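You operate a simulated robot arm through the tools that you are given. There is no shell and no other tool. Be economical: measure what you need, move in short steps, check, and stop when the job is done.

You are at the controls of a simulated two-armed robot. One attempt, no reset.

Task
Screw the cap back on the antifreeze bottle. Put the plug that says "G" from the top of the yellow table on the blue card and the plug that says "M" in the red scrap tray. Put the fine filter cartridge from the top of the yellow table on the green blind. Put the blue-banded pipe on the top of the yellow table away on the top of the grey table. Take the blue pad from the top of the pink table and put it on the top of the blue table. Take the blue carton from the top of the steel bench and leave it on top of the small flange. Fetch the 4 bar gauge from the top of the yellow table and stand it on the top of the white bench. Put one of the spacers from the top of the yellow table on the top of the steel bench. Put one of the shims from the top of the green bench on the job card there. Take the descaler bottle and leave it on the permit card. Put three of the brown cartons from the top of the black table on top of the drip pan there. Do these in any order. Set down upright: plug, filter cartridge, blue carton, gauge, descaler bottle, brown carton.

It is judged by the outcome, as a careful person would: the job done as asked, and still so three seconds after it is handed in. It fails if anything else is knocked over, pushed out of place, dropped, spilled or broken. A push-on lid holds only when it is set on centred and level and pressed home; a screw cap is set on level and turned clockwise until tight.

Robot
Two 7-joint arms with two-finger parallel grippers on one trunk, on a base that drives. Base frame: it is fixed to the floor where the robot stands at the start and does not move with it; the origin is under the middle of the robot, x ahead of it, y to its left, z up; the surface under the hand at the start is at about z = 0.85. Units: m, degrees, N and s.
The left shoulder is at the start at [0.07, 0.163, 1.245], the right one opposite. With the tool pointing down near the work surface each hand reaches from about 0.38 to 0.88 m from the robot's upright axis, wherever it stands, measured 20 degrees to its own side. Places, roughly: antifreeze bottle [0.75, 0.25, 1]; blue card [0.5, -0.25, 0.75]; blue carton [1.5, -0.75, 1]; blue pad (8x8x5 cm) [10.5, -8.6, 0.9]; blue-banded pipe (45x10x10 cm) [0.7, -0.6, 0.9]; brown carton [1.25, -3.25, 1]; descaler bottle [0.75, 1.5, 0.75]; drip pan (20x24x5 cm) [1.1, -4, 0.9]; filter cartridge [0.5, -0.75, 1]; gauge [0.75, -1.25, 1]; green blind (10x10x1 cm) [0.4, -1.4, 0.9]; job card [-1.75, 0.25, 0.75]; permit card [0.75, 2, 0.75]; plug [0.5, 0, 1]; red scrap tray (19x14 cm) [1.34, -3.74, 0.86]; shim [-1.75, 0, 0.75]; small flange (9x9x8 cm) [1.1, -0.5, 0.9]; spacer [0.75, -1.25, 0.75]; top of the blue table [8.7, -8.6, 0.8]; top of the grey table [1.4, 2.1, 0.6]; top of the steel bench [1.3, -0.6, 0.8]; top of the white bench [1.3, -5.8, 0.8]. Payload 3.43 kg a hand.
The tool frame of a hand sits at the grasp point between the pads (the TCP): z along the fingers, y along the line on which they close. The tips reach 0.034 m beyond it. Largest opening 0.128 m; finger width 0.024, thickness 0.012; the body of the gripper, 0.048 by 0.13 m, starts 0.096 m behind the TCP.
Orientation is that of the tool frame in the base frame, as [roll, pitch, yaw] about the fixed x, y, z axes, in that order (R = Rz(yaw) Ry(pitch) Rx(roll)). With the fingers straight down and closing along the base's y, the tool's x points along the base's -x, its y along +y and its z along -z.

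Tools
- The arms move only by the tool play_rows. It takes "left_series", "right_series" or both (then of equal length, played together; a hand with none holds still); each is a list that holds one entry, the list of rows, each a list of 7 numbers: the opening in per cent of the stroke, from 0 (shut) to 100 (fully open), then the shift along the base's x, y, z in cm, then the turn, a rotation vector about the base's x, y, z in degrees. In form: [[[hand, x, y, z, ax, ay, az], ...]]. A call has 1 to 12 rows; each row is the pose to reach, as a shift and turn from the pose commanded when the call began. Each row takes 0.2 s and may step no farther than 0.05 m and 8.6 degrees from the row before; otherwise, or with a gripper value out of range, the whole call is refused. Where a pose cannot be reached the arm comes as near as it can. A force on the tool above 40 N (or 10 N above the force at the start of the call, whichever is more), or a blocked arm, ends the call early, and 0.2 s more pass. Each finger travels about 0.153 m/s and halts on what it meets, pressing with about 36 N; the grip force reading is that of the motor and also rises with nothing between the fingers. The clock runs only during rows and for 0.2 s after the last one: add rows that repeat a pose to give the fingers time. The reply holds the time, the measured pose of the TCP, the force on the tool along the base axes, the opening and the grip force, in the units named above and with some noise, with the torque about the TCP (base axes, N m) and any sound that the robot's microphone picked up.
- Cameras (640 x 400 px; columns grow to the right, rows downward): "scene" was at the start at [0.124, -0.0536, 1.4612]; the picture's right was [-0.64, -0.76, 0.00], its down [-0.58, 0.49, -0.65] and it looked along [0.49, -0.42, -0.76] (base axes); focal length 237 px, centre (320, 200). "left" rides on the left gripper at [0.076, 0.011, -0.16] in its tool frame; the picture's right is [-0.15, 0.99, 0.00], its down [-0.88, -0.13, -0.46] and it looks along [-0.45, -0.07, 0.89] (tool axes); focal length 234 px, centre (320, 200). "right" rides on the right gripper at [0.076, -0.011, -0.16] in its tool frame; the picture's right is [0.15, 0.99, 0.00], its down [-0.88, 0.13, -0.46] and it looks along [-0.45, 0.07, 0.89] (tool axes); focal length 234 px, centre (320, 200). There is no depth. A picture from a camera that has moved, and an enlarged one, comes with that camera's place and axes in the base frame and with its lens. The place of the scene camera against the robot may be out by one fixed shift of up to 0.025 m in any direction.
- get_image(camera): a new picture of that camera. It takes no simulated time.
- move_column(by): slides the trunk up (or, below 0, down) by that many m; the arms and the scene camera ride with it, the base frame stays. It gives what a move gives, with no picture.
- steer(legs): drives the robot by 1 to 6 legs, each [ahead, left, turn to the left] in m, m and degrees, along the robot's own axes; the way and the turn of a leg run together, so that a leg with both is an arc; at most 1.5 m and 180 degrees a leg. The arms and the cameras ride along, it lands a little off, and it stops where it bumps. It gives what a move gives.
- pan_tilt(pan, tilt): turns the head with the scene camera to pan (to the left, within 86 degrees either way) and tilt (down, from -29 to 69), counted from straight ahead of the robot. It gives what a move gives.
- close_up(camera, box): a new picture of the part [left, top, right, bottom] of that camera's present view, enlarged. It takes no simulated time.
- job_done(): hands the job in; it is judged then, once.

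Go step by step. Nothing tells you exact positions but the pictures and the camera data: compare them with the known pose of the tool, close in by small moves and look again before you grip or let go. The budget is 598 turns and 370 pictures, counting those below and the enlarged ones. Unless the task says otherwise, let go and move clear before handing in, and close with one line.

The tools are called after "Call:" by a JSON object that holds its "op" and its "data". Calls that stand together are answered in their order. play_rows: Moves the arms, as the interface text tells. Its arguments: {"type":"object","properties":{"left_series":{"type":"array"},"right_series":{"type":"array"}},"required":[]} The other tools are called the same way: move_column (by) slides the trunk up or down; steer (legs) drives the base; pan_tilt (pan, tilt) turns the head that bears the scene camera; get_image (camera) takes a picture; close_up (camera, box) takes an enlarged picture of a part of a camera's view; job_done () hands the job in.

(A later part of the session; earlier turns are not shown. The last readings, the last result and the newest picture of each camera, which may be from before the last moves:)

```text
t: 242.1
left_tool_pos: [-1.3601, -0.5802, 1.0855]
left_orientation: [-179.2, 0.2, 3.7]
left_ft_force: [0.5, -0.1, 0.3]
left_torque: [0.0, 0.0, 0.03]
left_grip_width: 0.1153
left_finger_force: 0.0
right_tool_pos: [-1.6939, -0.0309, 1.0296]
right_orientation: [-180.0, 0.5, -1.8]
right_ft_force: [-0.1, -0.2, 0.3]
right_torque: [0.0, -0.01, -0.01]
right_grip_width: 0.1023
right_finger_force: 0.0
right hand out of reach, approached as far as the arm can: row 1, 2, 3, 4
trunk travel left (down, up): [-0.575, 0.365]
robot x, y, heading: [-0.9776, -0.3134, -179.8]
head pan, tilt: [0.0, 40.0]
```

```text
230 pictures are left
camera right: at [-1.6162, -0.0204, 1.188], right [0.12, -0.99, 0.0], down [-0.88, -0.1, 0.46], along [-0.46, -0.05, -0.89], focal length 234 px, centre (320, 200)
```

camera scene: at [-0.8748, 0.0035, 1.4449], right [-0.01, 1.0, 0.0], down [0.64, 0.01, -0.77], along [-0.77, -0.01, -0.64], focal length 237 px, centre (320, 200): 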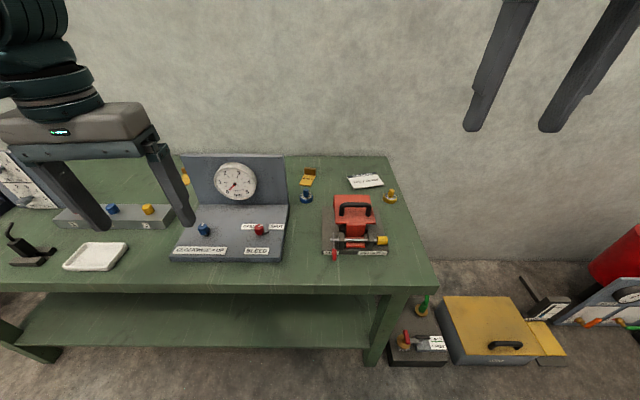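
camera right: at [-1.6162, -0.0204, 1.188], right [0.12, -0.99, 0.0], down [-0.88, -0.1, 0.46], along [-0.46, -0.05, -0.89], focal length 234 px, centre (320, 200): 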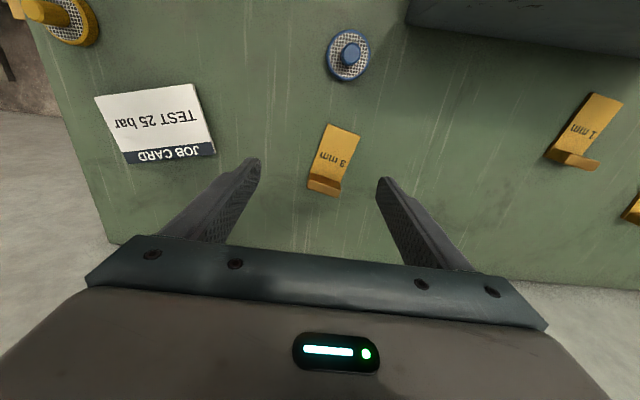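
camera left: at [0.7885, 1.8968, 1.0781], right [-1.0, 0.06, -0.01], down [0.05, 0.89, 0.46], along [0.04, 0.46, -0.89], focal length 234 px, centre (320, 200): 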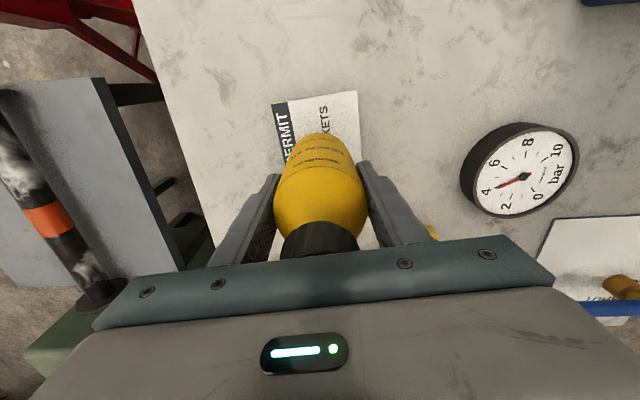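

Call:
{"op": "play_rows", "data": {"right_series": [[[80, -1, 0, -3, 0, 0, 0], [80, -2, 0, -6, 0, 0, 0], [80, -3, 0, -7, 0, 0, 0], [80, -4.5, 0, -7, 0, 0, 0], [80, -4.5, 0, -7, 0, 0, 0]]]}}

Call:
{"op": "get_image", "data": {"camera": "right"}}

```text
t: 243.3
left_tool_pos: [-1.3601, -0.5797, 1.0858]
left_orientation: [-179.2, 0.3, 3.8]
left_ft_force: [0.0, -0.4, 0.5]
left_torque: [0.0, 0.0, 0.02]
left_grip_width: 0.115
left_finger_force: 0.1
right_tool_pos: [-1.701, -0.0164, 0.9645]
right_orientation: [-179.9, 0.6, -1.8]
right_ft_force: [-0.3, 0.2, -0.8]
right_torque: [0.0, 0.0, 0.04]
right_grip_width: 0.1024
right_finger_force: 0.1
right hand out of reach, approached as far as the arm can: row 1, 2, 3, 4, 5
trunk travel left (down, up): [-0.575, 0.365]
robot x, y, heading: [-0.9772, -0.3149, -179.7]
head pan, tilt: [0.0, 40.0]
```

```text
229 pictures are left
camera right: at [-1.6231, -0.0064, 1.1224], right [0.12, -0.99, 0.0], down [-0.88, -0.1, 0.46], along [-0.46, -0.05, -0.89], focal length 234 px, centre (320, 200)
```

right: 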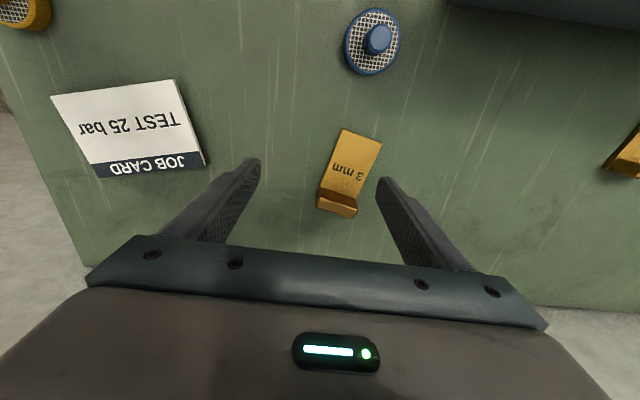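

The right arm is stuck near a limit, while the left arm has shown a longer reach. I retract the right hand and move over so the left arm can do it.

Call:
{"op": "play_rows", "data": {"right_series": [[[80, 2, 0, 4, 0, 0, 0], [80, 5, 1, 7, 0, 0, 0], [80, 8, 2, 10, 0, 0, 0], [80, 11, 3, 13, 0, 0, 0], [80, 14, 4, 16, 0, 0, 0], [80, 18, 5, 18, 0, 0, 0], [80, 22, 6, 20, 0, 0, 0], [80, 26, 6, 22, 0, 0, 0], [80, 30, 6, 22, 0, 0, 0]]]}}

Call:
{"op": "steer", "data": {"legs": [[0, -0.5, 0]]}}

Call:
{"op": "play_rows", "data": {"left_series": [[[90, -4, 1, 0, 0, 0, 0], [90, -8, 2, 0, 0, 0, 0], [90, -12, 2.5, 0, 0, 0, 0], [90, -16, 3, 0, 0, 0, 0], [90, -20, 3, 0, 0, 0, 0], [90, -24, 3, 0, 0, 0, 0], [90, -28, 3, 0, 0, 0, 0], [90, -32, 3, 0, 0, 0, 0], [90, -32, 3, 0, 0, 0, 0]]]}}

Call:
{"op": "get_image", "data": {"camera": "left"}}

```text
t: 245.3
left_tool_pos: [-1.3583, -0.5817, 1.0869]
left_orientation: [-179.3, 0.3, 3.9]
left_ft_force: [0.0, 0.0, 0.1]
left_torque: [-0.04, 0.01, 0.02]
left_grip_width: 0.1151
left_finger_force: 0.1
right_tool_pos: [-1.398, 0.046, 1.1836]
right_orientation: [-180.0, 0.4, -1.8]
right_ft_force: [0.1, -0.3, -0.2]
right_torque: [-0.03, 0.04, -0.03]
right_grip_width: 0.1023
right_finger_force: 0.1
trunk travel left (down, up): [-0.575, 0.365]
robot x, y, heading: [-0.9755, -0.3161, -179.7]
head pan, tilt: [0.0, 40.0]
```

```text
t: 248.4
left_tool_pos: [-1.3572, -0.0839, 1.0859]
left_orientation: [-179.2, 0.4, 4.2]
left_ft_force: [-0.4, -1.1, 0.3]
left_torque: [0.01, -0.01, 0.04]
left_grip_width: 0.1152
left_finger_force: 0.1
right_tool_pos: [-1.4035, 0.5402, 1.1839]
right_orientation: [-179.9, 0.3, -1.2]
right_ft_force: [0.2, -0.2, -0.4]
right_torque: [-0.01, 0.0, 0.02]
right_grip_width: 0.1022
right_finger_force: 0.0
trunk travel left (down, up): [-0.575, 0.365]
robot x, y, heading: [-0.973, 0.1841, -179.1]
head pan, tilt: [0.0, 40.0]
stopped in leg 1: the robot was blocked; the commanded pose is now the measured one
```

```text
t: 249.5
left_tool_pos: [-1.5223, -0.0543, 1.0854]
left_orientation: [-179.4, -0.8, 4.2]
left_ft_force: [0.3, 0.1, 0.4]
left_torque: [0.01, 0.0, -0.01]
left_grip_width: 0.1151
left_finger_force: 0.0
right_tool_pos: [-1.403, 0.5384, 1.1833]
right_orientation: [180.0, 0.5, -1.2]
right_ft_force: [-0.5, -0.4, -0.5]
right_torque: [0.0, -0.02, 0.03]
right_grip_width: 0.1022
right_finger_force: 0.0
trunk travel left (down, up): [-0.575, 0.365]
robot x, y, heading: [-0.9702, 0.1853, -178.9]
head pan, tilt: [0.0, 40.0]
stopped in row 5 (left hand): the force on the tool passed its limit at 95 N (the readings are from after the stop); the commanded pose is now the measured one
```

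```text
228 pictures are left
camera left: at [-1.4485, -0.0605, 1.2457], right [-0.07, -1.0, -0.01], down [-0.89, 0.06, 0.44], along [-0.44, 0.04, -0.9], focal length 234 px, centre (320, 200)
```

left: 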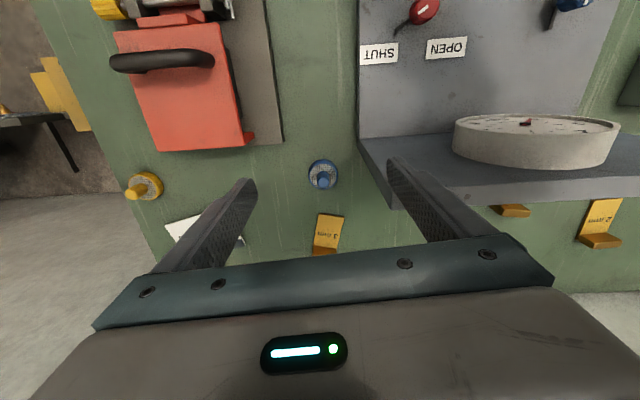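

A finger touched the corner of the gauge panel. I back off, rise, and turn the hand 90 degrees so it is narrow on that side.

Call:
{"op": "play_rows", "data": {"left_series": [[[60, 3, 1, 0, 0, 0, 0], [60, 3, 2, 4, 0, 0, 8], [60, 3, 3, 8, 0, 0, 16], [60, 3, 3, 12, 0, 0, 24], [60, 3, 3, 12, 0, 0, 32], [60, 3, 3, 12, 0, 0, 40], [60, 3, 3, 12, 0, 0, 48], [60, 3, 3, 12, 0, 0, 56], [60, 3, 3, 12, 0, 0, 64], [60, 3, 3, 12, 0, 0, 72], [60, 3, 3, 12, 0, 0, 80], [60, 3, 3, 12, 0, 0, 88]]]}}

Call:
{"op": "get_image", "data": {"camera": "scene"}}

```text
t: 252.1
left_tool_pos: [-1.4934, -0.0244, 1.2041]
left_orientation: [-179.4, -0.8, 92.4]
left_ft_force: [-0.3, -1.7, -0.3]
left_torque: [0.0, 0.03, 0.01]
left_grip_width: 0.077
left_finger_force: 0.0
right_tool_pos: [-1.4044, 0.5391, 1.1836]
right_orientation: [-179.9, 0.2, -1.3]
right_ft_force: [0.5, -0.7, -0.3]
right_torque: [0.0, 0.0, -0.02]
right_grip_width: 0.1022
right_finger_force: 0.1
trunk travel left (down, up): [-0.575, 0.365]
robot x, y, heading: [-0.9755, 0.1825, -179.2]
head pan, tilt: [0.0, 40.0]
```

```text
227 pictures are left
camera scene: at [-1.0951, 0.1777, 1.3249], right [-0.01, 1.0, 0.0], down [0.64, 0.01, -0.77], along [-0.77, -0.01, -0.64], focal length 237 px, centre (320, 200)
```

scene: 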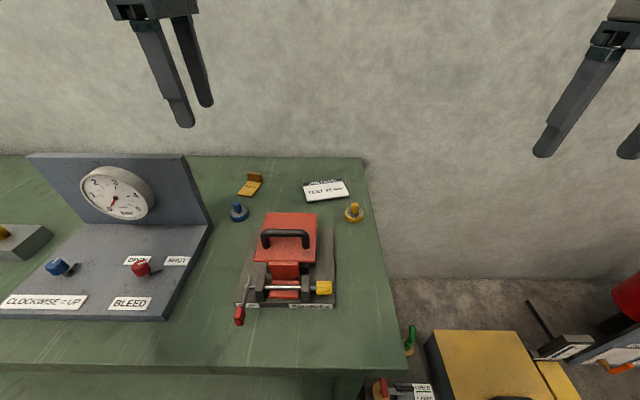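

Call:
{"op": "play_rows", "data": {"left_series": [[[60, -4, 0, -2, 0, 0, 0], [60, -8, 0, -4, 0, 0, 0], [60, -12, 0, -7, 0, 0, 0], [60, -16, -0.5, -10, 0, 0, 0], [60, -19.5, -1, -13, 0, 0, 0], [60, -22.5, -1.5, -16, 0, 0, 0], [60, -24.6, -1.8, -17, 0, 0, 0], [60, -24.6, -1.8, -17, 0, 0, 0]]]}}

Call:
{"op": "get_image", "data": {"camera": "left"}}

```text
refused: row 4 steps farther than a row can; nothing moved
```

```text
226 pictures are left
camera left: at [-1.4846, 0.0497, 1.3651], right [0.99, -0.11, -0.01], down [-0.09, -0.89, 0.44], along [-0.06, -0.44, -0.9], focal length 234 px, centre (320, 200)
```

left: 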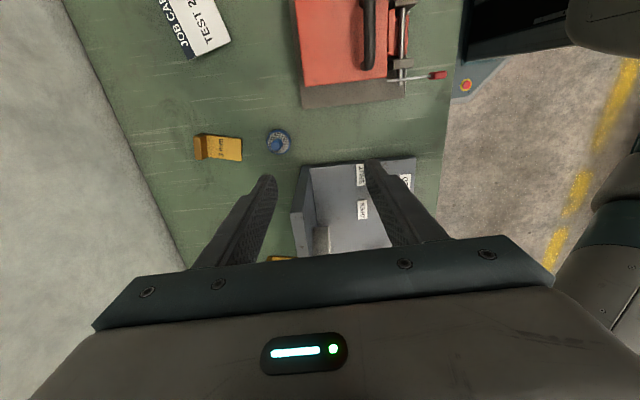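

Call:
{"op": "play_rows", "data": {"left_series": [[[60, -3.6, -0.2, -2, 0, 0, 0], [60, -7.2, -0.4, -4, 0, 0, 0], [60, -10.8, -0.7, -6, 0, 0, 0], [60, -14.4, -1, -8, 0, 0, 0], [60, -18, -1.3, -10, 0, 0, 0], [60, -21.3, -1.6, -12.5, 0, 0, 0], [60, -24.6, -1.8, -15, 0, 0, 0], [60, -24.6, -1.8, -17, 0, 0, 0], [60, -24.6, -1.8, -17, 0, 0, 0]]]}}

Call:
{"op": "get_image", "data": {"camera": "left"}}

```text
t: 254.1
left_tool_pos: [-1.7411, -0.0419, 1.0331]
left_orientation: [-179.4, -0.9, 92.2]
left_ft_force: [-0.4, 0.6, 0.0]
left_torque: [0.0, 0.0, -0.01]
left_grip_width: 0.0767
left_finger_force: 0.1
right_tool_pos: [-1.4053, 0.5393, 1.1833]
right_orientation: [180.0, 0.3, -1.1]
right_ft_force: [-0.3, -0.5, 0.1]
right_torque: [-0.05, 0.02, -0.01]
right_grip_width: 0.1023
right_finger_force: 0.0
trunk travel left (down, up): [-0.575, 0.365]
robot x, y, heading: [-0.9768, 0.1822, -179.2]
head pan, tilt: [0.0, 40.0]
```

```text
225 pictures are left
camera left: at [-1.7305, 0.0333, 1.1947], right [0.99, -0.11, -0.01], down [-0.09, -0.89, 0.44], along [-0.06, -0.44, -0.9], focal length 234 px, centre (320, 200)
```

left: 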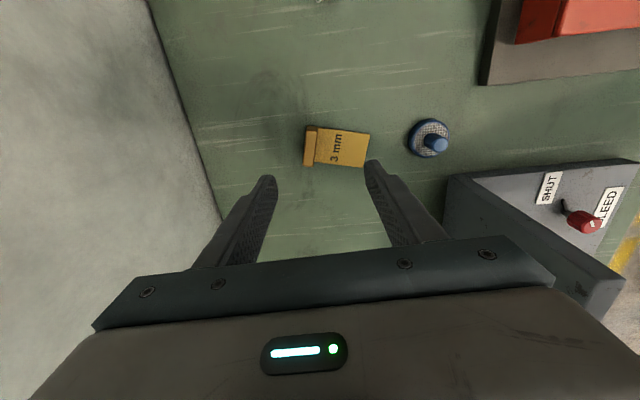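

Call:
{"op": "play_rows", "data": {"left_series": [[[50, -1.2, 0, -3, 0, 0, 0], [50, -1.2, 0, -6, 0, 0, 0], [50, -1.2, 0, -9, 0, 0, 0], [50, -1.2, 0, -11, 0, 0, 0], [50, -1.2, 0, -11, 0, 0, 0]]]}}

Call:
{"op": "get_image", "data": {"camera": "left"}}

```text
t: 255.3
left_tool_pos: [-1.7508, -0.0419, 0.9251]
left_orientation: [-179.3, -0.9, 92.3]
left_ft_force: [1.1, 0.2, -0.1]
left_torque: [0.0, 0.0, -0.03]
left_grip_width: 0.064
left_finger_force: 0.0
right_tool_pos: [-1.4023, 0.5389, 1.1837]
right_orientation: [-179.9, 0.3, -1.2]
right_ft_force: [-0.2, 0.5, 0.1]
right_torque: [0.0, 0.02, -0.04]
right_grip_width: 0.1024
right_finger_force: 0.0
trunk travel left (down, up): [-0.575, 0.365]
robot x, y, heading: [-0.9746, 0.1857, -179.1]
head pan, tilt: [0.0, 40.0]
```

```text
224 pictures are left
camera left: at [-1.7412, 0.032, 1.0852], right [0.99, -0.11, -0.01], down [-0.09, -0.89, 0.44], along [-0.06, -0.44, -0.9], focal length 234 px, centre (320, 200)
```

left: 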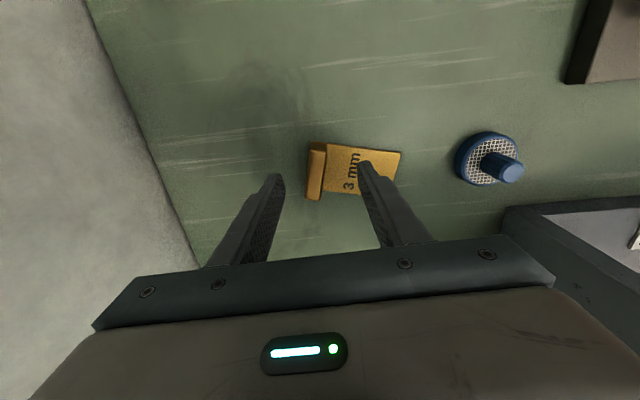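

Call:
{"op": "play_rows", "data": {"left_series": [[[50, 0, 0, -1.5, 0, 0, 0], [50, 0, 0, -2.5, 0, 0, 0], [50, 0, 0, -3.2, 0, 0, 0], [50, 0, 0, -3.8, 0, 0, 0], [50, 0, 0, -4.2, 0, 0, 0]]]}}

Call:
{"op": "get_image", "data": {"camera": "left"}}

```text
t: 256.5
left_tool_pos: [-1.7546, -0.0397, 0.9054]
left_orientation: [-177.7, -1.0, 92.3]
left_ft_force: [0.5, -0.1, -0.7]
left_torque: [0.0, 0.05, 0.01]
left_grip_width: 0.064
left_finger_force: 0.0
right_tool_pos: [-1.4002, 0.5419, 1.185]
right_orientation: [179.7, 0.4, -1.3]
right_ft_force: [-0.8, 0.1, 0.2]
right_torque: [0.05, 0.04, -0.01]
right_grip_width: 0.1025
right_finger_force: 0.0
trunk travel left (down, up): [-0.575, 0.365]
robot x, y, heading: [-0.9786, 0.1854, -179.2]
head pan, tilt: [0.0, 40.0]
```

```text
223 pictures are left
camera left: at [-1.7409, 0.0346, 1.0656], right [0.99, -0.11, -0.04], down [-0.08, -0.89, 0.45], along [-0.08, -0.44, -0.89], focal length 234 px, centre (320, 200)
```

left: 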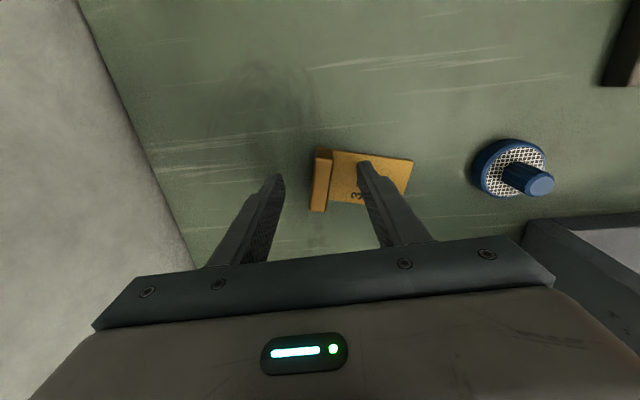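

The forearm seems to rest on something, likely the gauge panel's top. I lift, raise the trunk so the forearm comes from higher, and try again.

Call:
{"op": "play_rows", "data": {"left_series": [[[50, 0, 0, 2, 0, 0, 0], [50, 0, 0, 4, 0, 0, 0], [50, 0, 0, 4, 0, 0, 0]]]}}

Call:
{"op": "move_column", "data": {"by": 0.2}}

Call:
{"op": "get_image", "data": {"camera": "scene"}}

```text
t: 257.3
left_tool_pos: [-1.7515, -0.0412, 0.9217]
left_orientation: [-179.6, -0.8, 92.2]
left_ft_force: [0.4, 0.8, 0.5]
left_torque: [-0.01, 0.04, -0.01]
left_grip_width: 0.064
left_finger_force: 0.1
right_tool_pos: [-1.4025, 0.5398, 1.1838]
right_orientation: [180.0, 0.4, -1.2]
right_ft_force: [-0.3, -1.0, 0.2]
right_torque: [0.01, 0.02, 0.04]
right_grip_width: 0.1023
right_finger_force: 0.1
trunk travel left (down, up): [-0.575, 0.365]
robot x, y, heading: [-0.9754, 0.1839, -179.1]
head pan, tilt: [0.0, 40.0]
```

```text
t: 259.5
left_tool_pos: [-1.7513, -0.0422, 1.1207]
left_orientation: [-179.4, -0.9, 92.3]
left_ft_force: [-0.8, 0.1, -0.7]
left_torque: [-0.02, 0.01, 0.02]
left_grip_width: 0.0639
left_finger_force: 0.1
right_tool_pos: [-1.4045, 0.5391, 1.3836]
right_orientation: [-180.0, 0.3, -1.2]
right_ft_force: [0.2, -0.1, -0.8]
right_torque: [-0.04, -0.03, 0.0]
right_grip_width: 0.1024
right_finger_force: 0.1
trunk travel left (down, up): [-0.775, 0.165]
robot x, y, heading: [-0.9715, 0.1878, -179.1]
head pan, tilt: [0.0, 40.0]
```

```text
222 pictures are left
camera scene: at [-1.0953, 0.1778, 1.5249], right [-0.01, 1.0, 0.0], down [0.64, 0.01, -0.77], along [-0.77, -0.01, -0.64], focal length 237 px, centre (320, 200)
```

scene: 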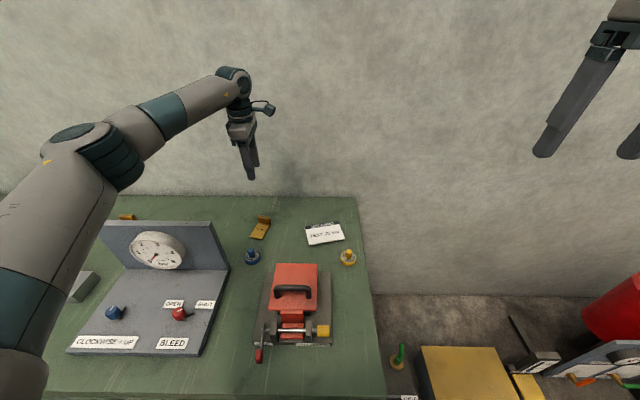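

Call:
{"op": "play_rows", "data": {"left_series": [[[50, -0.4, 0, -4, 0, 0, 0], [50, -0.4, 0, -8, 0, 0, 0], [50, -0.4, 0, -12, 0, 0, 0], [50, -0.4, 0, -16, 0, 0, 0], [50, -0.4, 0, -19, 0, 0, 0], [50, -0.4, 0, -19, 0, 0, 0]]]}}

Call:
{"op": "get_image", "data": {"camera": "left"}}

```text
t: 260.9
left_tool_pos: [-1.7559, -0.0396, 0.9299]
left_orientation: [-179.4, -0.9, 92.3]
left_ft_force: [-0.8, -0.5, 0.9]
left_torque: [0.02, -0.01, -0.03]
left_grip_width: 0.0639
left_finger_force: 0.1
right_tool_pos: [-1.4045, 0.5399, 1.3838]
right_orientation: [179.9, 0.3, -1.3]
right_ft_force: [0.5, -0.1, -0.2]
right_torque: [0.03, 0.0, 0.01]
right_grip_width: 0.1022
right_finger_force: 0.1
trunk travel left (down, up): [-0.775, 0.165]
robot x, y, heading: [-0.974, 0.1851, -179.5]
head pan, tilt: [0.0, 40.0]
```

```text
221 pictures are left
camera left: at [-1.7469, 0.0341, 1.0907], right [0.99, -0.11, -0.01], down [-0.09, -0.89, 0.44], along [-0.06, -0.44, -0.9], focal length 234 px, centre (320, 200)
```

left: 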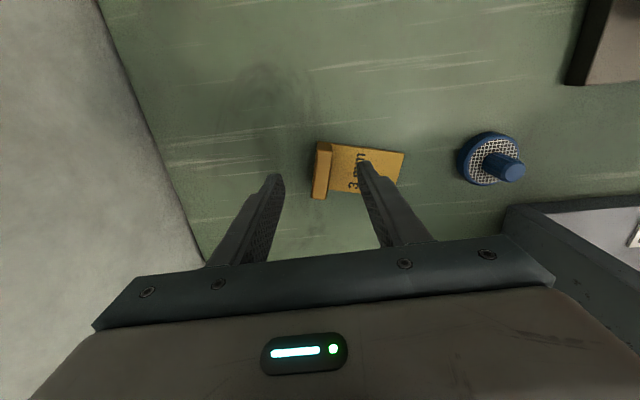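

Call:
{"op": "play_rows", "data": {"left_series": [[[50, 0, 0, -2, 0, 0, 0], [50, 0, 0, -3.5, 0, 0, 0], [50, 0, 0, -4.5, 0, 0, 0], [50, 0, 0, -5.3, 0, 0, 0], [50, 0, 0, -6, 0, 0, 0], [50, 0, 0, -6.6, 0, 0, 0], [50, 0, 0, -7.2, 0, 0, 0]]]}}

Call:
{"op": "get_image", "data": {"camera": "left"}}

```text
t: 261.9
left_tool_pos: [-1.759, -0.0418, 0.8906]
left_orientation: [-178.8, -1.1, 92.3]
left_ft_force: [10.3, -0.2, 28.8]
left_torque: [-0.24, -1.49, 0.0]
left_grip_width: 0.0695
left_finger_force: 5.0
right_tool_pos: [-1.4023, 0.5384, 1.3845]
right_orientation: [180.0, 0.4, -1.1]
right_ft_force: [-0.6, -0.1, 0.4]
right_torque: [0.0, -0.09, -0.01]
right_grip_width: 0.1023
right_finger_force: 0.0
trunk travel left (down, up): [-0.775, 0.165]
robot x, y, heading: [-0.9693, 0.1851, -179.0]
head pan, tilt: [0.0, 40.0]
stopped in row 5 (left hand): the force on the tool passed its limit at 45 N (the readings are from after the stop); the commanded pose is now the measured one
```

```text
220 pictures are left
camera left: at [-1.7469, 0.0313, 1.0517], right [0.99, -0.11, -0.02], down [-0.08, -0.89, 0.44], along [-0.07, -0.44, -0.9], focal length 234 px, centre (320, 200)
```

left: 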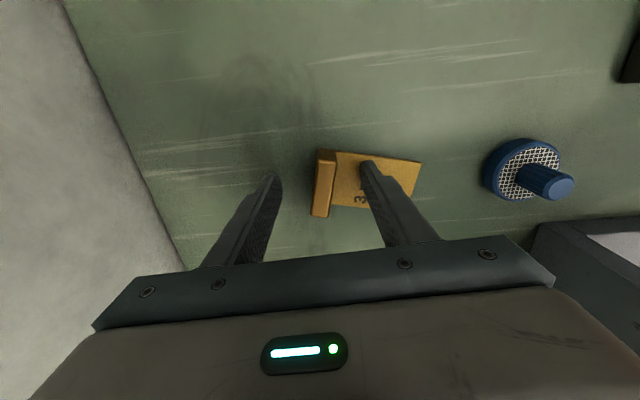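

The finger touched the plate, so its top is at about z = 0.857. I lift a little, then close on the tab.

Call:
{"op": "play_rows", "data": {"left_series": [[[50, 0, 0, 0.6, 0, 0, 0], [50, 0, 0, 0.6, 0, 0, 0], [20, 0, 0, 0.6, 0, 0, 0], [0, 0, 0, 0.6, 0, 0, 0], [0, 0, 0, 0.6, 0, 0, 0], [0, 0, 0, 2, 0, 0, 0], [0, 0, 0, 5, 0, 0, 0], [0, 0, 0, 5, 0, 0, 0]]]}}

Call:
{"op": "get_image", "data": {"camera": "left"}}

```text
t: 263.7
left_tool_pos: [-1.7597, -0.0434, 0.9339]
left_orientation: [-179.0, -1.0, 92.3]
left_ft_force: [-0.2, 0.3, -1.6]
left_torque: [0.04, 0.04, 0.0]
left_grip_width: 0.0155
left_finger_force: 35.8
right_tool_pos: [-1.405, 0.5385, 1.3831]
right_orientation: [179.9, 0.3, -1.1]
right_ft_force: [-0.8, 0.0, 0.7]
right_torque: [0.03, 0.03, -0.01]
right_grip_width: 0.1023
right_finger_force: 0.1
trunk travel left (down, up): [-0.775, 0.165]
robot x, y, heading: [-0.9742, 0.1824, -179.1]
head pan, tilt: [0.0, 40.0]
```

```text
219 pictures are left
camera left: at [-1.7492, 0.0305, 1.0954], right [0.99, -0.11, -0.02], down [-0.09, -0.89, 0.44], along [-0.06, -0.44, -0.9], focal length 234 px, centre (320, 200)
```

left: 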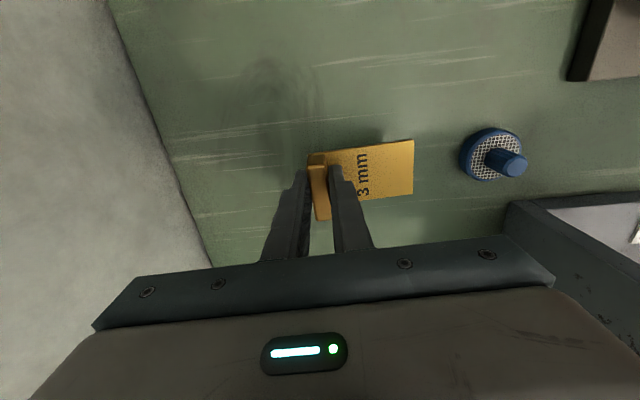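

The shim is held. The job card's centre is at about [-1.697, 0.191], so I carry the shim over it.

Call:
{"op": "play_rows", "data": {"left_series": [[[0, 0.5, 3, 2, 0, 0, 0], [0, 1, 6.5, 3, 0, 0, 0], [0, 1.5, 10, 3, 0, 0, 0], [0, 2, 13.5, 3, 0, 0, 0], [0, 2.5, 17, 3, 0, 0, 0], [0, 3, 20.5, 3, 0, 0, 0], [0, 3.3, 23.4, 3, 0, 0, 0], [0, 3.3, 23.4, 3, 0, 0, 0]]]}}

Call:
{"op": "get_image", "data": {"camera": "left"}}

Call:
{"op": "get_image", "data": {"camera": "scene"}}

```text
t: 265.5
left_tool_pos: [-1.7251, 0.1903, 0.9654]
left_orientation: [-179.0, -1.0, 92.5]
left_ft_force: [0.0, -0.2, -2.2]
left_torque: [0.04, 0.07, 0.0]
left_grip_width: 0.0155
left_finger_force: 36.0
right_tool_pos: [-1.4056, 0.5387, 1.3836]
right_orientation: [-180.0, 0.4, -1.1]
right_ft_force: [0.0, -0.1, 0.6]
right_torque: [0.05, -0.03, -0.03]
right_grip_width: 0.1023
right_finger_force: 0.0
trunk travel left (down, up): [-0.775, 0.165]
robot x, y, heading: [-0.9752, 0.1833, -179.2]
head pan, tilt: [0.0, 40.0]
```

```text
218 pictures are left
camera left: at [-1.7153, 0.2635, 1.1276], right [0.99, -0.11, -0.02], down [-0.09, -0.89, 0.44], along [-0.06, -0.44, -0.9], focal length 234 px, centre (320, 200)
```

left: 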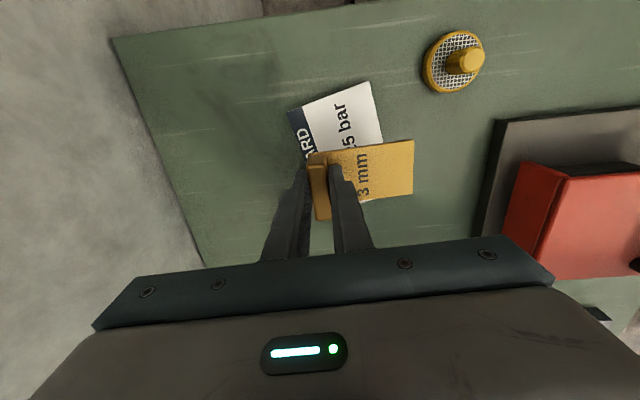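

```text
217 pictures are left
camera scene: at [-1.0958, 0.1766, 1.5249], right [-0.02, 1.0, 0.0], down [0.64, 0.01, -0.77], along [-0.77, -0.01, -0.64], focal length 237 px, centre (320, 200)
```

scene: 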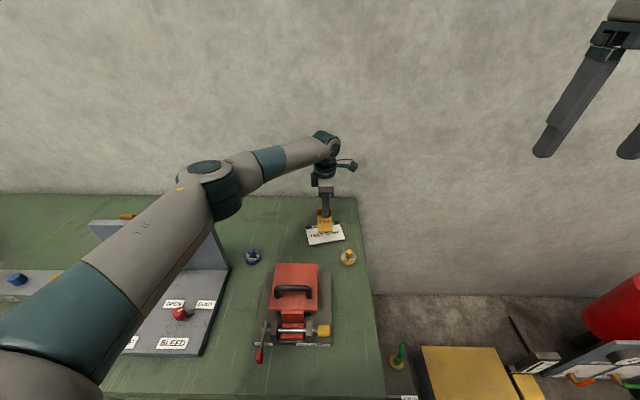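

Call:
{"op": "play_rows", "data": {"left_series": [[[0, -1.3, 0, -2, 0, 0, 0], [0, -1.3, 0, -4, 0, 0, 0], [0, -1.3, 0, -4.8, 0, 0, 0], [0, -1.3, 0, -5.2, 0, 0, 0], [0, -1.3, 0, -5.6, 0, 0, 0], [0, -1.3, 0, -6, 0, 0, 0], [0, -1.3, 0, -6.4, 0, 0, 0]]]}}

Call:
{"op": "get_image", "data": {"camera": "left"}}

```text
t: 267.1
left_tool_pos: [-1.7386, 0.1901, 0.9052]
left_orientation: [-178.6, -1.0, 92.4]
left_ft_force: [-5.6, -0.5, 27.3]
left_torque: [-0.29, -1.04, -0.06]
left_grip_width: 0.0159
left_finger_force: 36.4
right_tool_pos: [-1.4019, 0.5385, 1.3845]
right_orientation: [180.0, 0.5, -1.1]
right_ft_force: [-0.3, 0.5, -0.8]
right_torque: [0.01, 0.0, -0.05]
right_grip_width: 0.1025
right_finger_force: 0.1
trunk travel left (down, up): [-0.775, 0.165]
robot x, y, heading: [-0.9757, 0.1835, -178.9]
head pan, tilt: [0.0, 40.0]
```

```text
216 pictures are left
camera left: at [-1.7275, 0.2646, 1.067], right [0.99, -0.11, -0.03], down [-0.08, -0.89, 0.44], along [-0.07, -0.44, -0.9], focal length 234 px, centre (320, 200)
```

left: 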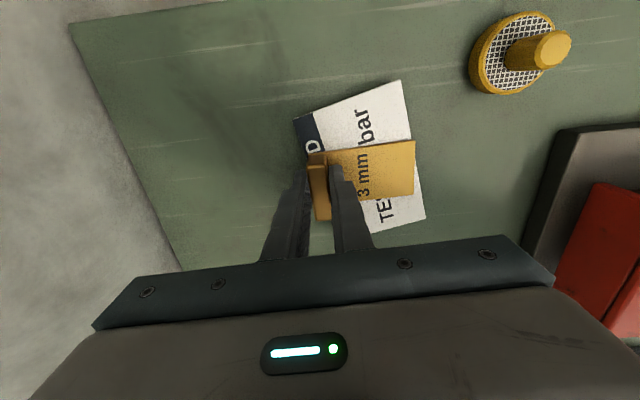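

The shim lies on the middle of the job card. I release it and rise.

Call:
{"op": "play_rows", "data": {"left_series": [[[0, 0, 0, 0.3, 0, 0, 0], [25, 0, 0, 0.3, 0, 0, 0], [35, 0, 0, 0.3, 0, 0, 0], [35, 0, 0, 0.3, 0, 0, 0], [35, 0, 0, 4, 0, 0, 0], [35, 0, 0, 8, 0, 0, 0], [50, 0, 0, 12, 0, 0, 0], [50, 0, 0, 16, 0, 0, 0], [50, 0, 0, 20, 0, 0, 0]]]}}

Call:
{"op": "get_image", "data": {"camera": "left"}}

```text
t: 269.1
left_tool_pos: [-1.739, 0.1934, 1.1027]
left_orientation: [-178.9, -0.9, 92.3]
left_ft_force: [-0.2, 0.4, 0.7]
left_torque: [0.04, 0.04, -0.04]
left_grip_width: 0.0638
left_finger_force: 0.0
right_tool_pos: [-1.4032, 0.5394, 1.3838]
right_orientation: [-180.0, 0.4, -1.1]
right_ft_force: [0.7, 0.2, 0.0]
right_torque: [0.01, 0.04, 0.01]
right_grip_width: 0.1026
right_finger_force: 0.0
trunk travel left (down, up): [-0.775, 0.165]
robot x, y, heading: [-0.9734, 0.1823, -179.0]
head pan, tilt: [0.0, 40.0]
```

```text
215 pictures are left
camera left: at [-1.7271, 0.2675, 1.2634], right [0.99, -0.11, -0.02], down [-0.09, -0.89, 0.44], along [-0.07, -0.44, -0.9], focal length 234 px, centre (320, 200)
```

left: 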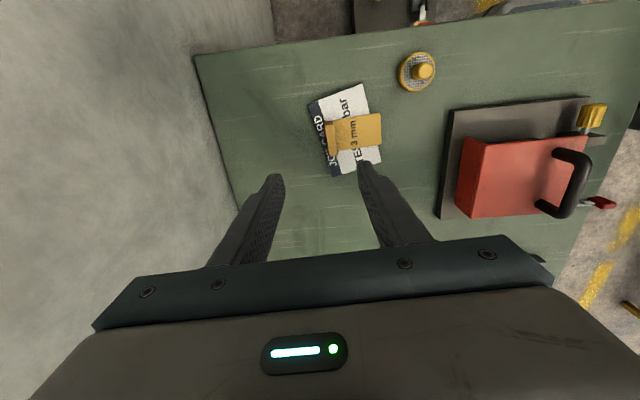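

The shim is on the job card. I bring the left hand home and drive back to the yellow table's right end.

Call:
{"op": "play_rows", "data": {"left_series": [[[60, 3, 0, 3, 0, 0, -8.4], [60, 6, -1, 6, 0, 0, -16.8], [60, 9, -2, 9, 0, 0, -25.2], [60, 12, -4, 11, 0, 0, -33.6], [60, 15, -6, 13, 0, 0, -42], [60, 18, -9, 13, 0, 0, -50.4], [60, 21, -12, 13, 0, 0, -58.8], [60, 24, -15, 13, 0, 0, -67.2], [60, 27, -18, 13, 0, 0, -75.6], [60, 30, -21, 13, 0, 0, -84], [60, 33, -24, 13, 0, 0, -92]]]}}

Call:
{"op": "steer", "data": {"legs": [[-0.45, 0.3, 0], [0, 0, 179], [0, -0.85, 0]]}}

Call:
{"op": "get_image", "data": {"camera": "scene"}}

```text
t: 271.5
left_tool_pos: [-1.4091, -0.0501, 1.2322]
left_orientation: [-178.9, -0.9, 0.2]
left_ft_force: [0.5, -0.3, -0.3]
left_torque: [0.03, 0.03, 0.01]
left_grip_width: 0.0768
left_finger_force: 0.1
right_tool_pos: [-1.4022, 0.537, 1.3846]
right_orientation: [-179.9, 0.3, -1.2]
right_ft_force: [-0.2, 0.4, 0.4]
right_torque: [0.04, 0.02, 0.02]
right_grip_width: 0.1022
right_finger_force: 0.0
trunk travel left (down, up): [-0.775, 0.165]
robot x, y, heading: [-0.973, 0.1815, -179.0]
head pan, tilt: [0.0, 40.0]
```

```text
t: 286.1
left_tool_pos: [-0.063, -0.723, 1.2322]
left_orientation: [-178.9, -1.0, -178.7]
left_ft_force: [0.3, 0.1, 0.5]
left_torque: [-0.02, -0.03, 0.0]
left_grip_width: 0.0769
left_finger_force: 0.2
right_tool_pos: [-0.0601, -1.3105, 1.3856]
right_orientation: [-180.0, 0.3, 179.8]
right_ft_force: [0.0, -0.5, 0.2]
right_torque: [-0.05, -0.03, 0.0]
right_grip_width: 0.1025
right_finger_force: 0.0
trunk travel left (down, up): [-0.775, 0.165]
robot x, y, heading: [-0.4971, -0.9622, 1.7]
head pan, tilt: [0.0, 40.0]
```

```text
214 pictures are left
camera scene: at [-0.3456, -0.9618, 1.5249], right [0.03, -1.0, 0.0], down [-0.64, -0.02, -0.77], along [0.77, 0.02, -0.64], focal length 237 px, centre (320, 200)
```

scene: 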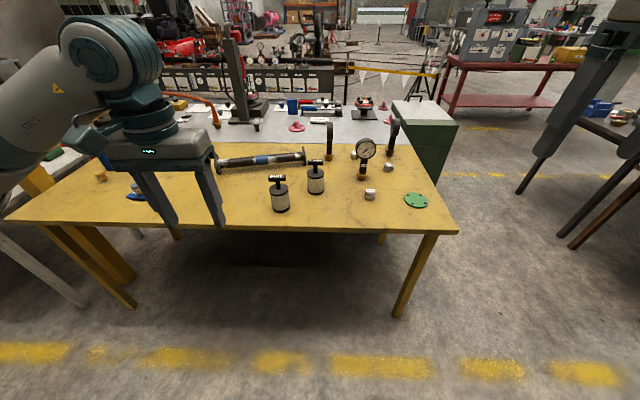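

Call:
{"op": "close_up", "data": {"camera": "scene", "box": [250, 80, 450, 230]}}

```text
2.67 times, centred on (350, 155) of scene
camera zoom: at [-0.3456, -0.9618, 1.5249], right [0.03, -1.0, 0.0], down [-0.64, -0.02, -0.77], along [0.77, 0.02, -0.64], focal length 631 px, centre (240, 320)
```

zoom: 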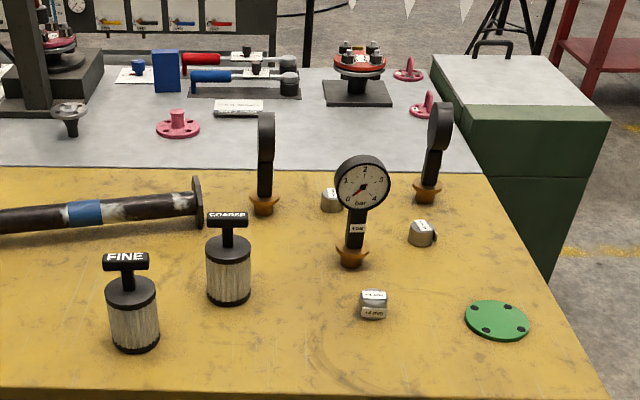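

Fine filter is near [0.385, -0.776], the green blind near [0.45, -1.357], and three gauges and three spacers stand further right. I approach for the filter with the left arm.

Call:
{"op": "steer", "data": {"legs": [[0.3, -0.08, -1.7]]}}

Call:
{"op": "play_rows", "data": {"left_series": [[[70, 2, 0, 0, 0, 0, 8.4], [70, 4, 0, 0, 0, 0, 16.8], [70, 6, 0, 0, 0, 0, 25.2], [70, 8, 0, 0, 0, 0, 33.6], [70, 9, 0, 0, 0, 0, 42], [70, 9, 0, 0, 0, 0, 50.4], [70, 9, 0, 0, 0, 0, 58.8], [70, 9, 0, 0, 0, 0, 67.2], [70, 9, 0, 0, 0, 0, 75.6], [70, 9, 0, 0, 0, 0, 84], [70, 9, 0, 0, 0, 0, 89]]]}}

Call:
{"op": "get_image", "data": {"camera": "left"}}

Call:
{"op": "get_image", "data": {"camera": "scene"}}

```text
t: 288.2
left_tool_pos: [0.2436, -0.8107, 1.2325]
left_orientation: [-178.9, -0.9, 179.7]
left_ft_force: [-0.5, -0.9, -0.3]
left_torque: [0.0, -0.05, 0.02]
left_grip_width: 0.0772
left_finger_force: 0.0
right_tool_pos: [0.2317, -1.3982, 1.3842]
right_orientation: [-180.0, 0.4, 178.2]
right_ft_force: [0.2, -0.2, -0.1]
right_torque: [-0.01, -0.02, 0.03]
right_grip_width: 0.1026
right_finger_force: 0.0
trunk travel left (down, up): [-0.775, 0.165]
robot x, y, heading: [-0.1917, -1.0442, 0.3]
head pan, tilt: [0.0, 40.0]
```

```text
t: 290.6
left_tool_pos: [0.3371, -0.8106, 1.2335]
left_orientation: [-178.9, -1.0, -91.1]
left_ft_force: [-0.1, 0.4, 0.6]
left_torque: [0.02, 0.01, 0.01]
left_grip_width: 0.0896
left_finger_force: 0.0
right_tool_pos: [0.2326, -1.399, 1.3834]
right_orientation: [-180.0, 0.2, 178.2]
right_ft_force: [0.3, 0.5, 0.8]
right_torque: [-0.03, 0.01, 0.03]
right_grip_width: 0.1025
right_finger_force: 0.0
trunk travel left (down, up): [-0.775, 0.165]
robot x, y, heading: [-0.1937, -1.0397, 0.1]
head pan, tilt: [0.0, 40.0]
```

```text
212 pictures are left
camera left: at [0.3201, -0.884, 1.3935], right [-0.99, 0.17, -0.02], down [0.14, 0.89, 0.44], along [0.09, 0.43, -0.9], focal length 234 px, centre (320, 200)
```

left: 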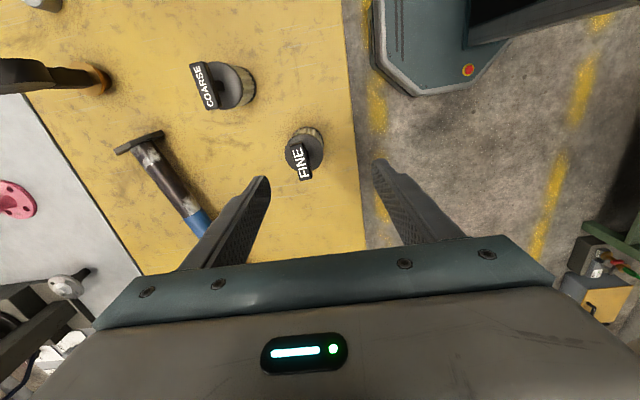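

```text
211 pictures are left
camera scene: at [-0.043, -1.0416, 1.5249], right [0.0, -1.0, 0.0], down [-0.64, 0.0, -0.77], along [0.77, 0.0, -0.64], focal length 237 px, centre (320, 200)
```

scene: 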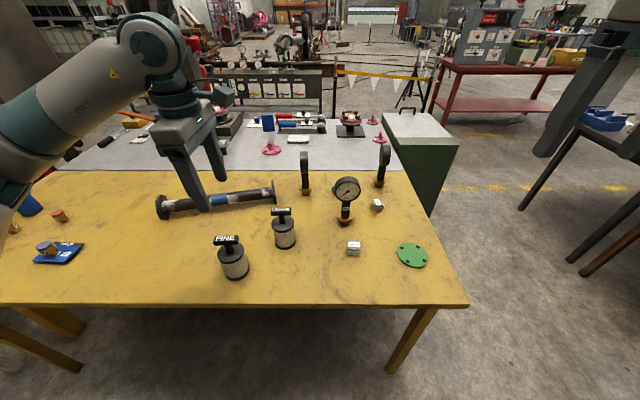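

Call:
{"op": "play_rows", "data": {"left_series": [[[60, 1.5, 1, -3, 0, 0, 4], [60, 3, 2.5, -7, 0, 0, 9], [60, 4, 3.6, -11, 0, 0, 9], [60, 4, 3.6, -14.5, 0, 0, 9], [60, 4, 3.6, -14.5, 0, 0, 9]]]}}

Call:
{"op": "get_image", "data": {"camera": "left"}}

```text
t: 291.8
left_tool_pos: [0.3756, -0.7754, 1.0881]
left_orientation: [-179.0, -0.9, -82.3]
left_ft_force: [-0.4, -0.4, -0.1]
left_torque: [0.03, -0.03, 0.0]
left_grip_width: 0.0767
left_finger_force: 0.0
right_tool_pos: [0.2341, -1.4002, 1.3838]
right_orientation: [-180.0, 0.3, 178.3]
right_ft_force: [-0.7, -0.5, -0.4]
right_torque: [0.03, -0.05, 0.01]
right_grip_width: 0.1024
right_finger_force: 0.1
trunk travel left (down, up): [-0.775, 0.165]
robot x, y, heading: [-0.1941, -1.0394, 0.4]
head pan, tilt: [0.0, 40.0]
```

```text
210 pictures are left
camera left: at [0.3704, -0.8498, 1.2493], right [-1.0, 0.01, -0.02], down [0.0, 0.9, 0.44], along [0.02, 0.44, -0.9], focal length 234 px, centre (320, 200)
```

left: 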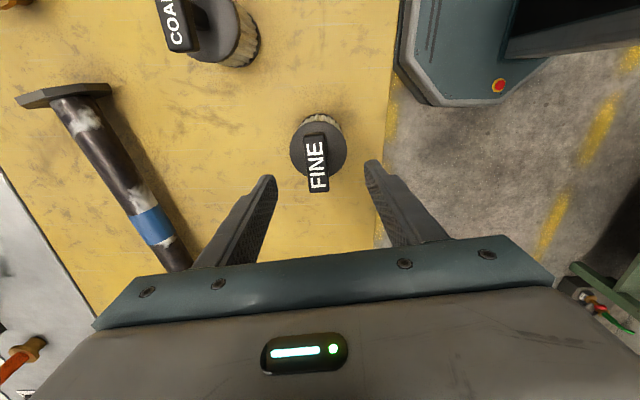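

Call:
{"op": "play_rows", "data": {"left_series": [[[60, 0.2, 0.2, -3, 0, 0, -4], [60, 0.2, 0.2, -6, 0, 0, -4], [60, 0.2, 0.2, -7.5, 0, 0, -4], [60, 0.2, 0.2, -7.5, 0, 0, -4], [20, 0.2, 0.2, -7.5, 0, 0, -4], [0, 0.2, 0.2, -7.5, 0, 0, -4], [0, 0.2, 0.2, -7.5, 0, 0, -4]]]}}

Call:
{"op": "close_up", "data": {"camera": "left", "box": [220, 120, 420, 245]}}

Call:
{"op": "close_up", "data": {"camera": "scene", "box": [150, 200, 310, 300]}}

```text
t: 293.4
left_tool_pos: [0.3773, -0.7737, 1.013]
left_orientation: [-179.1, -1.0, -86.3]
left_ft_force: [0.5, -0.2, -0.5]
left_torque: [-0.02, -0.01, -0.02]
left_grip_width: 0.0234
left_finger_force: 36.1
right_tool_pos: [0.2332, -1.399, 1.3837]
right_orientation: [-180.0, 0.3, 178.2]
right_ft_force: [-0.3, 0.3, -0.5]
right_torque: [-0.01, -0.02, 0.01]
right_grip_width: 0.1023
right_finger_force: 0.1
trunk travel left (down, up): [-0.775, 0.165]
robot x, y, heading: [-0.1961, -1.0395, 0.2]
head pan, tilt: [0.0, 40.0]
```

```text
3.20 times, centred on (320, 182) of left
camera zoom: at [0.3674, -0.8474, 1.1739], right [-1.0, 0.08, -0.02], down [0.07, 0.89, 0.44], along [0.05, 0.44, -0.9], focal length 749 px, centre (320, 256)
```

zoom: 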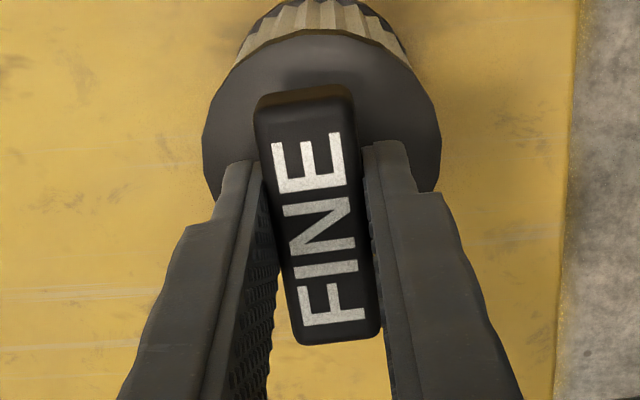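

```text
4.00 times, centred on (230, 250) of scene
camera zoom: at [-0.0429, -1.0415, 1.5249], right [0.0, -1.0, 0.0], down [-0.64, 0.0, -0.77], along [0.77, 0.0, -0.64], focal length 946 px, centre (680, 0)
```

zoom: 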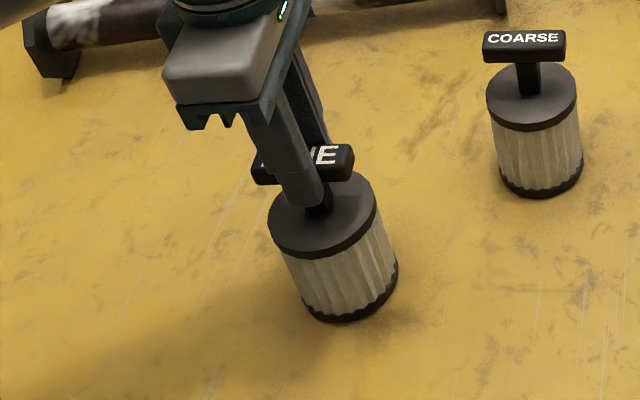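

The handle is gripped. I lift straight up and check.

Call:
{"op": "play_rows", "data": {"left_series": [[[0, 0, 0, 1.5, 0, 0, 0], [0, 0, 0, 4, 0, 0, 0], [0, 0, 0, 7, 0, 0, 0], [0, 0, 0, 10, 0, 0, 0], [0, 0, 0, 13, 0, 0, 0], [0, 0, 0, 15, 0, 0, 0]]]}}

Call:
{"op": "steer", "data": {"legs": [[0, -0.55, 0]]}}

Call:
{"op": "get_image", "data": {"camera": "scene"}}

Call:
{"op": "get_image", "data": {"camera": "left"}}

```text
t: 294.8
left_tool_pos: [0.3787, -0.7741, 1.164]
left_orientation: [-179.1, -0.9, -86.4]
left_ft_force: [-0.1, -0.2, -1.8]
left_torque: [-0.03, 0.01, -0.03]
left_grip_width: 0.0234
left_finger_force: 35.9
right_tool_pos: [0.2325, -1.3989, 1.3837]
right_orientation: [180.0, 0.3, 178.2]
right_ft_force: [0.7, 0.5, 0.2]
right_torque: [0.0, -0.04, 0.0]
right_grip_width: 0.1024
right_finger_force: 0.0
trunk travel left (down, up): [-0.775, 0.165]
robot x, y, heading: [-0.1913, -1.0419, -0.1]
head pan, tilt: [0.0, 40.0]
```

```text
t: 298.0
left_tool_pos: [0.3804, -1.322, 1.1632]
left_orientation: [-179.0, -0.9, -86.9]
left_ft_force: [0.1, 0.7, -1.6]
left_torque: [-0.01, 0.02, -0.01]
left_grip_width: 0.0233
left_finger_force: 36.1
right_tool_pos: [0.2288, -1.9455, 1.3822]
right_orientation: [-179.9, 0.4, 177.5]
right_ft_force: [-0.2, 0.3, -0.3]
right_torque: [0.03, -0.02, 0.05]
right_grip_width: 0.1024
right_finger_force: 0.1
trunk travel left (down, up): [-0.775, 0.165]
robot x, y, heading: [-0.1922, -1.5805, -0.4]
head pan, tilt: [0.0, 40.0]
```

```text
207 pictures are left
camera scene: at [-0.0435, -1.5856, 1.5249], right [-0.01, -1.0, 0.0], down [-0.64, 0.0, -0.77], along [0.77, -0.01, -0.64], focal length 237 px, centre (320, 200)
```

scene: 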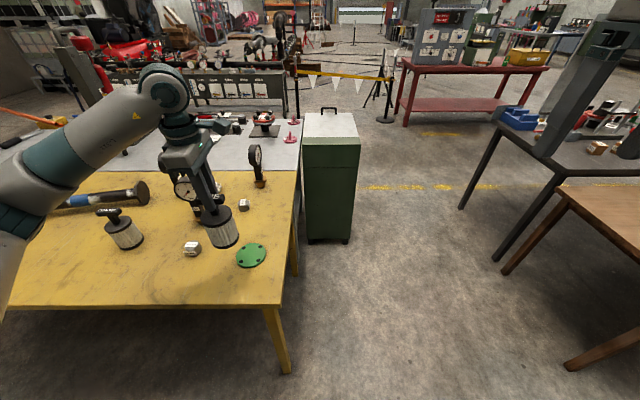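

```text
206 pictures are left
camera left: at [0.371, -1.3952, 1.3243], right [-1.0, 0.09, -0.02], down [0.07, 0.89, 0.44], along [0.06, 0.44, -0.9], focal length 234 px, centre (320, 200)
```

left: 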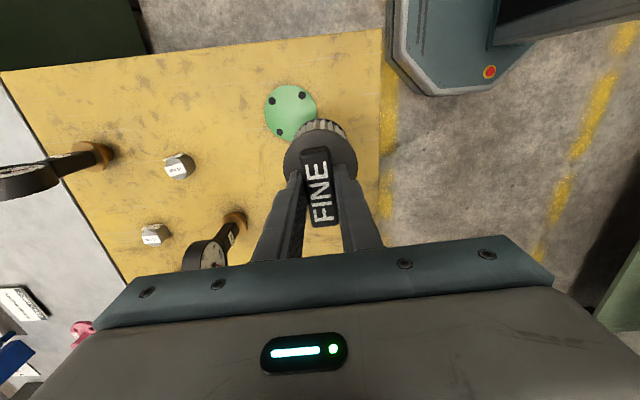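

Call:
{"op": "play_rows", "data": {"left_series": [[[0, 2, -1, 0, 0, 0, 0], [0, 4, -2, -2, 0, 0, 0], [0, 6.1, -3.2, -4, 0, 0, 0], [0, 6.1, -3.2, -8, 0, 0, 0], [0, 6.1, -3.2, -8, 0, 0, 0]]]}}

Call:
{"op": "close_up", "data": {"camera": "scene", "box": [160, 190, 320, 290]}}

Call:
{"op": "get_image", "data": {"camera": "left"}}

```text
t: 299.2
left_tool_pos: [0.4444, -1.3553, 1.0838]
left_orientation: [-179.0, -1.0, -86.9]
left_ft_force: [0.3, 0.5, -1.9]
left_torque: [0.01, 0.01, 0.01]
left_grip_width: 0.0233
left_finger_force: 36.6
right_tool_pos: [0.2289, -1.9454, 1.3837]
right_orientation: [-179.8, 0.3, 177.6]
right_ft_force: [0.3, 0.2, -0.5]
right_torque: [0.01, 0.04, 0.0]
right_grip_width: 0.1025
right_finger_force: 0.0
trunk travel left (down, up): [-0.775, 0.165]
robot x, y, heading: [-0.1939, -1.5815, -0.5]
head pan, tilt: [0.0, 40.0]
```

```text
4.00 times, centred on (240, 240) of scene
camera zoom: at [-0.0439, -1.5866, 1.525], right [-0.01, -1.0, 0.0], down [-0.64, 0.0, -0.77], along [0.77, 0.0, -0.64], focal length 946 px, centre (640, 40)
```

zoom: 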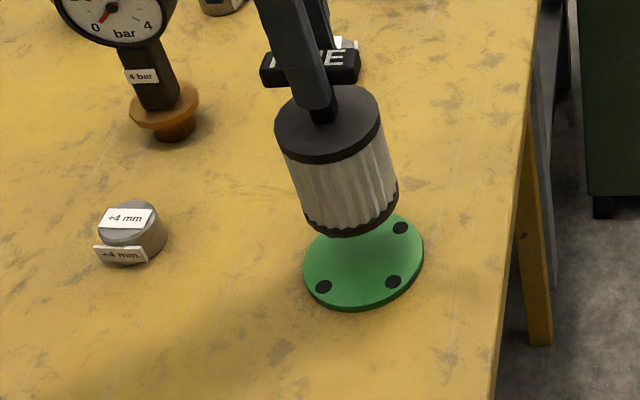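

```text
204 pictures are left
camera left: at [0.4326, -1.429, 1.245], right [-1.0, 0.09, -0.02], down [0.07, 0.89, 0.44], along [0.06, 0.44, -0.9], focal length 234 px, centre (320, 200)
```

left: 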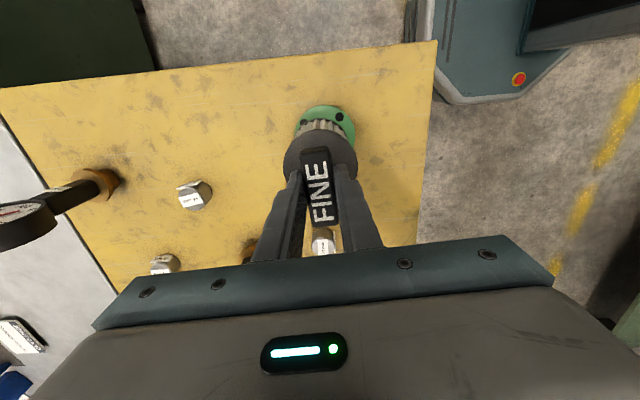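

Call:
{"op": "play_rows", "data": {"left_series": [[[0, -0.8, 0, -2.5, 0, 0, 0], [0, -0.8, 0, -4.2, 0, 0, 0], [0, -0.8, 0, -5, 0, 0, 0], [0, -0.8, 0, -5.5, 0, 0, 0], [0, -0.8, 0, -5.9, 0, 0, 0], [0, -0.8, 0, -6.3, 0, 0, 0], [0, -0.8, 0, -6.6, 0, 0, 0]]]}}

Call:
{"op": "close_up", "data": {"camera": "scene", "box": [160, 190, 320, 290]}}

```text
t: 300.8
left_tool_pos: [0.4328, -1.3555, 1.0208]
left_orientation: [-178.6, -1.0, -86.9]
left_ft_force: [3.8, 2.1, 19.8]
left_torque: [0.41, 0.25, -0.05]
left_grip_width: 0.0235
left_finger_force: 36.3
right_tool_pos: [0.2266, -1.9476, 1.385]
right_orientation: [180.0, 0.4, 177.6]
right_ft_force: [0.2, -0.8, 0.6]
right_torque: [-0.01, 0.0, -0.01]
right_grip_width: 0.1024
right_finger_force: 0.0
trunk travel left (down, up): [-0.775, 0.165]
robot x, y, heading: [-0.1948, -1.5795, -0.3]
head pan, tilt: [0.0, 40.0]
```

```text
4.00 times, centred on (240, 240) of scene
camera zoom: at [-0.0458, -1.5873, 1.5255], right [-0.01, -1.0, 0.0], down [-0.64, 0.0, -0.77], along [0.77, 0.0, -0.64], focal length 946 px, centre (640, 40)
```

zoom: 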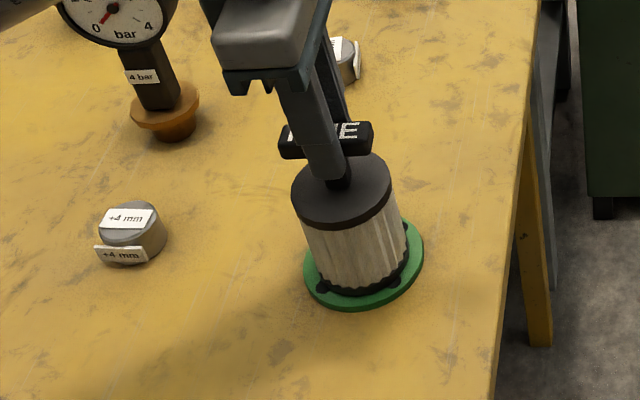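

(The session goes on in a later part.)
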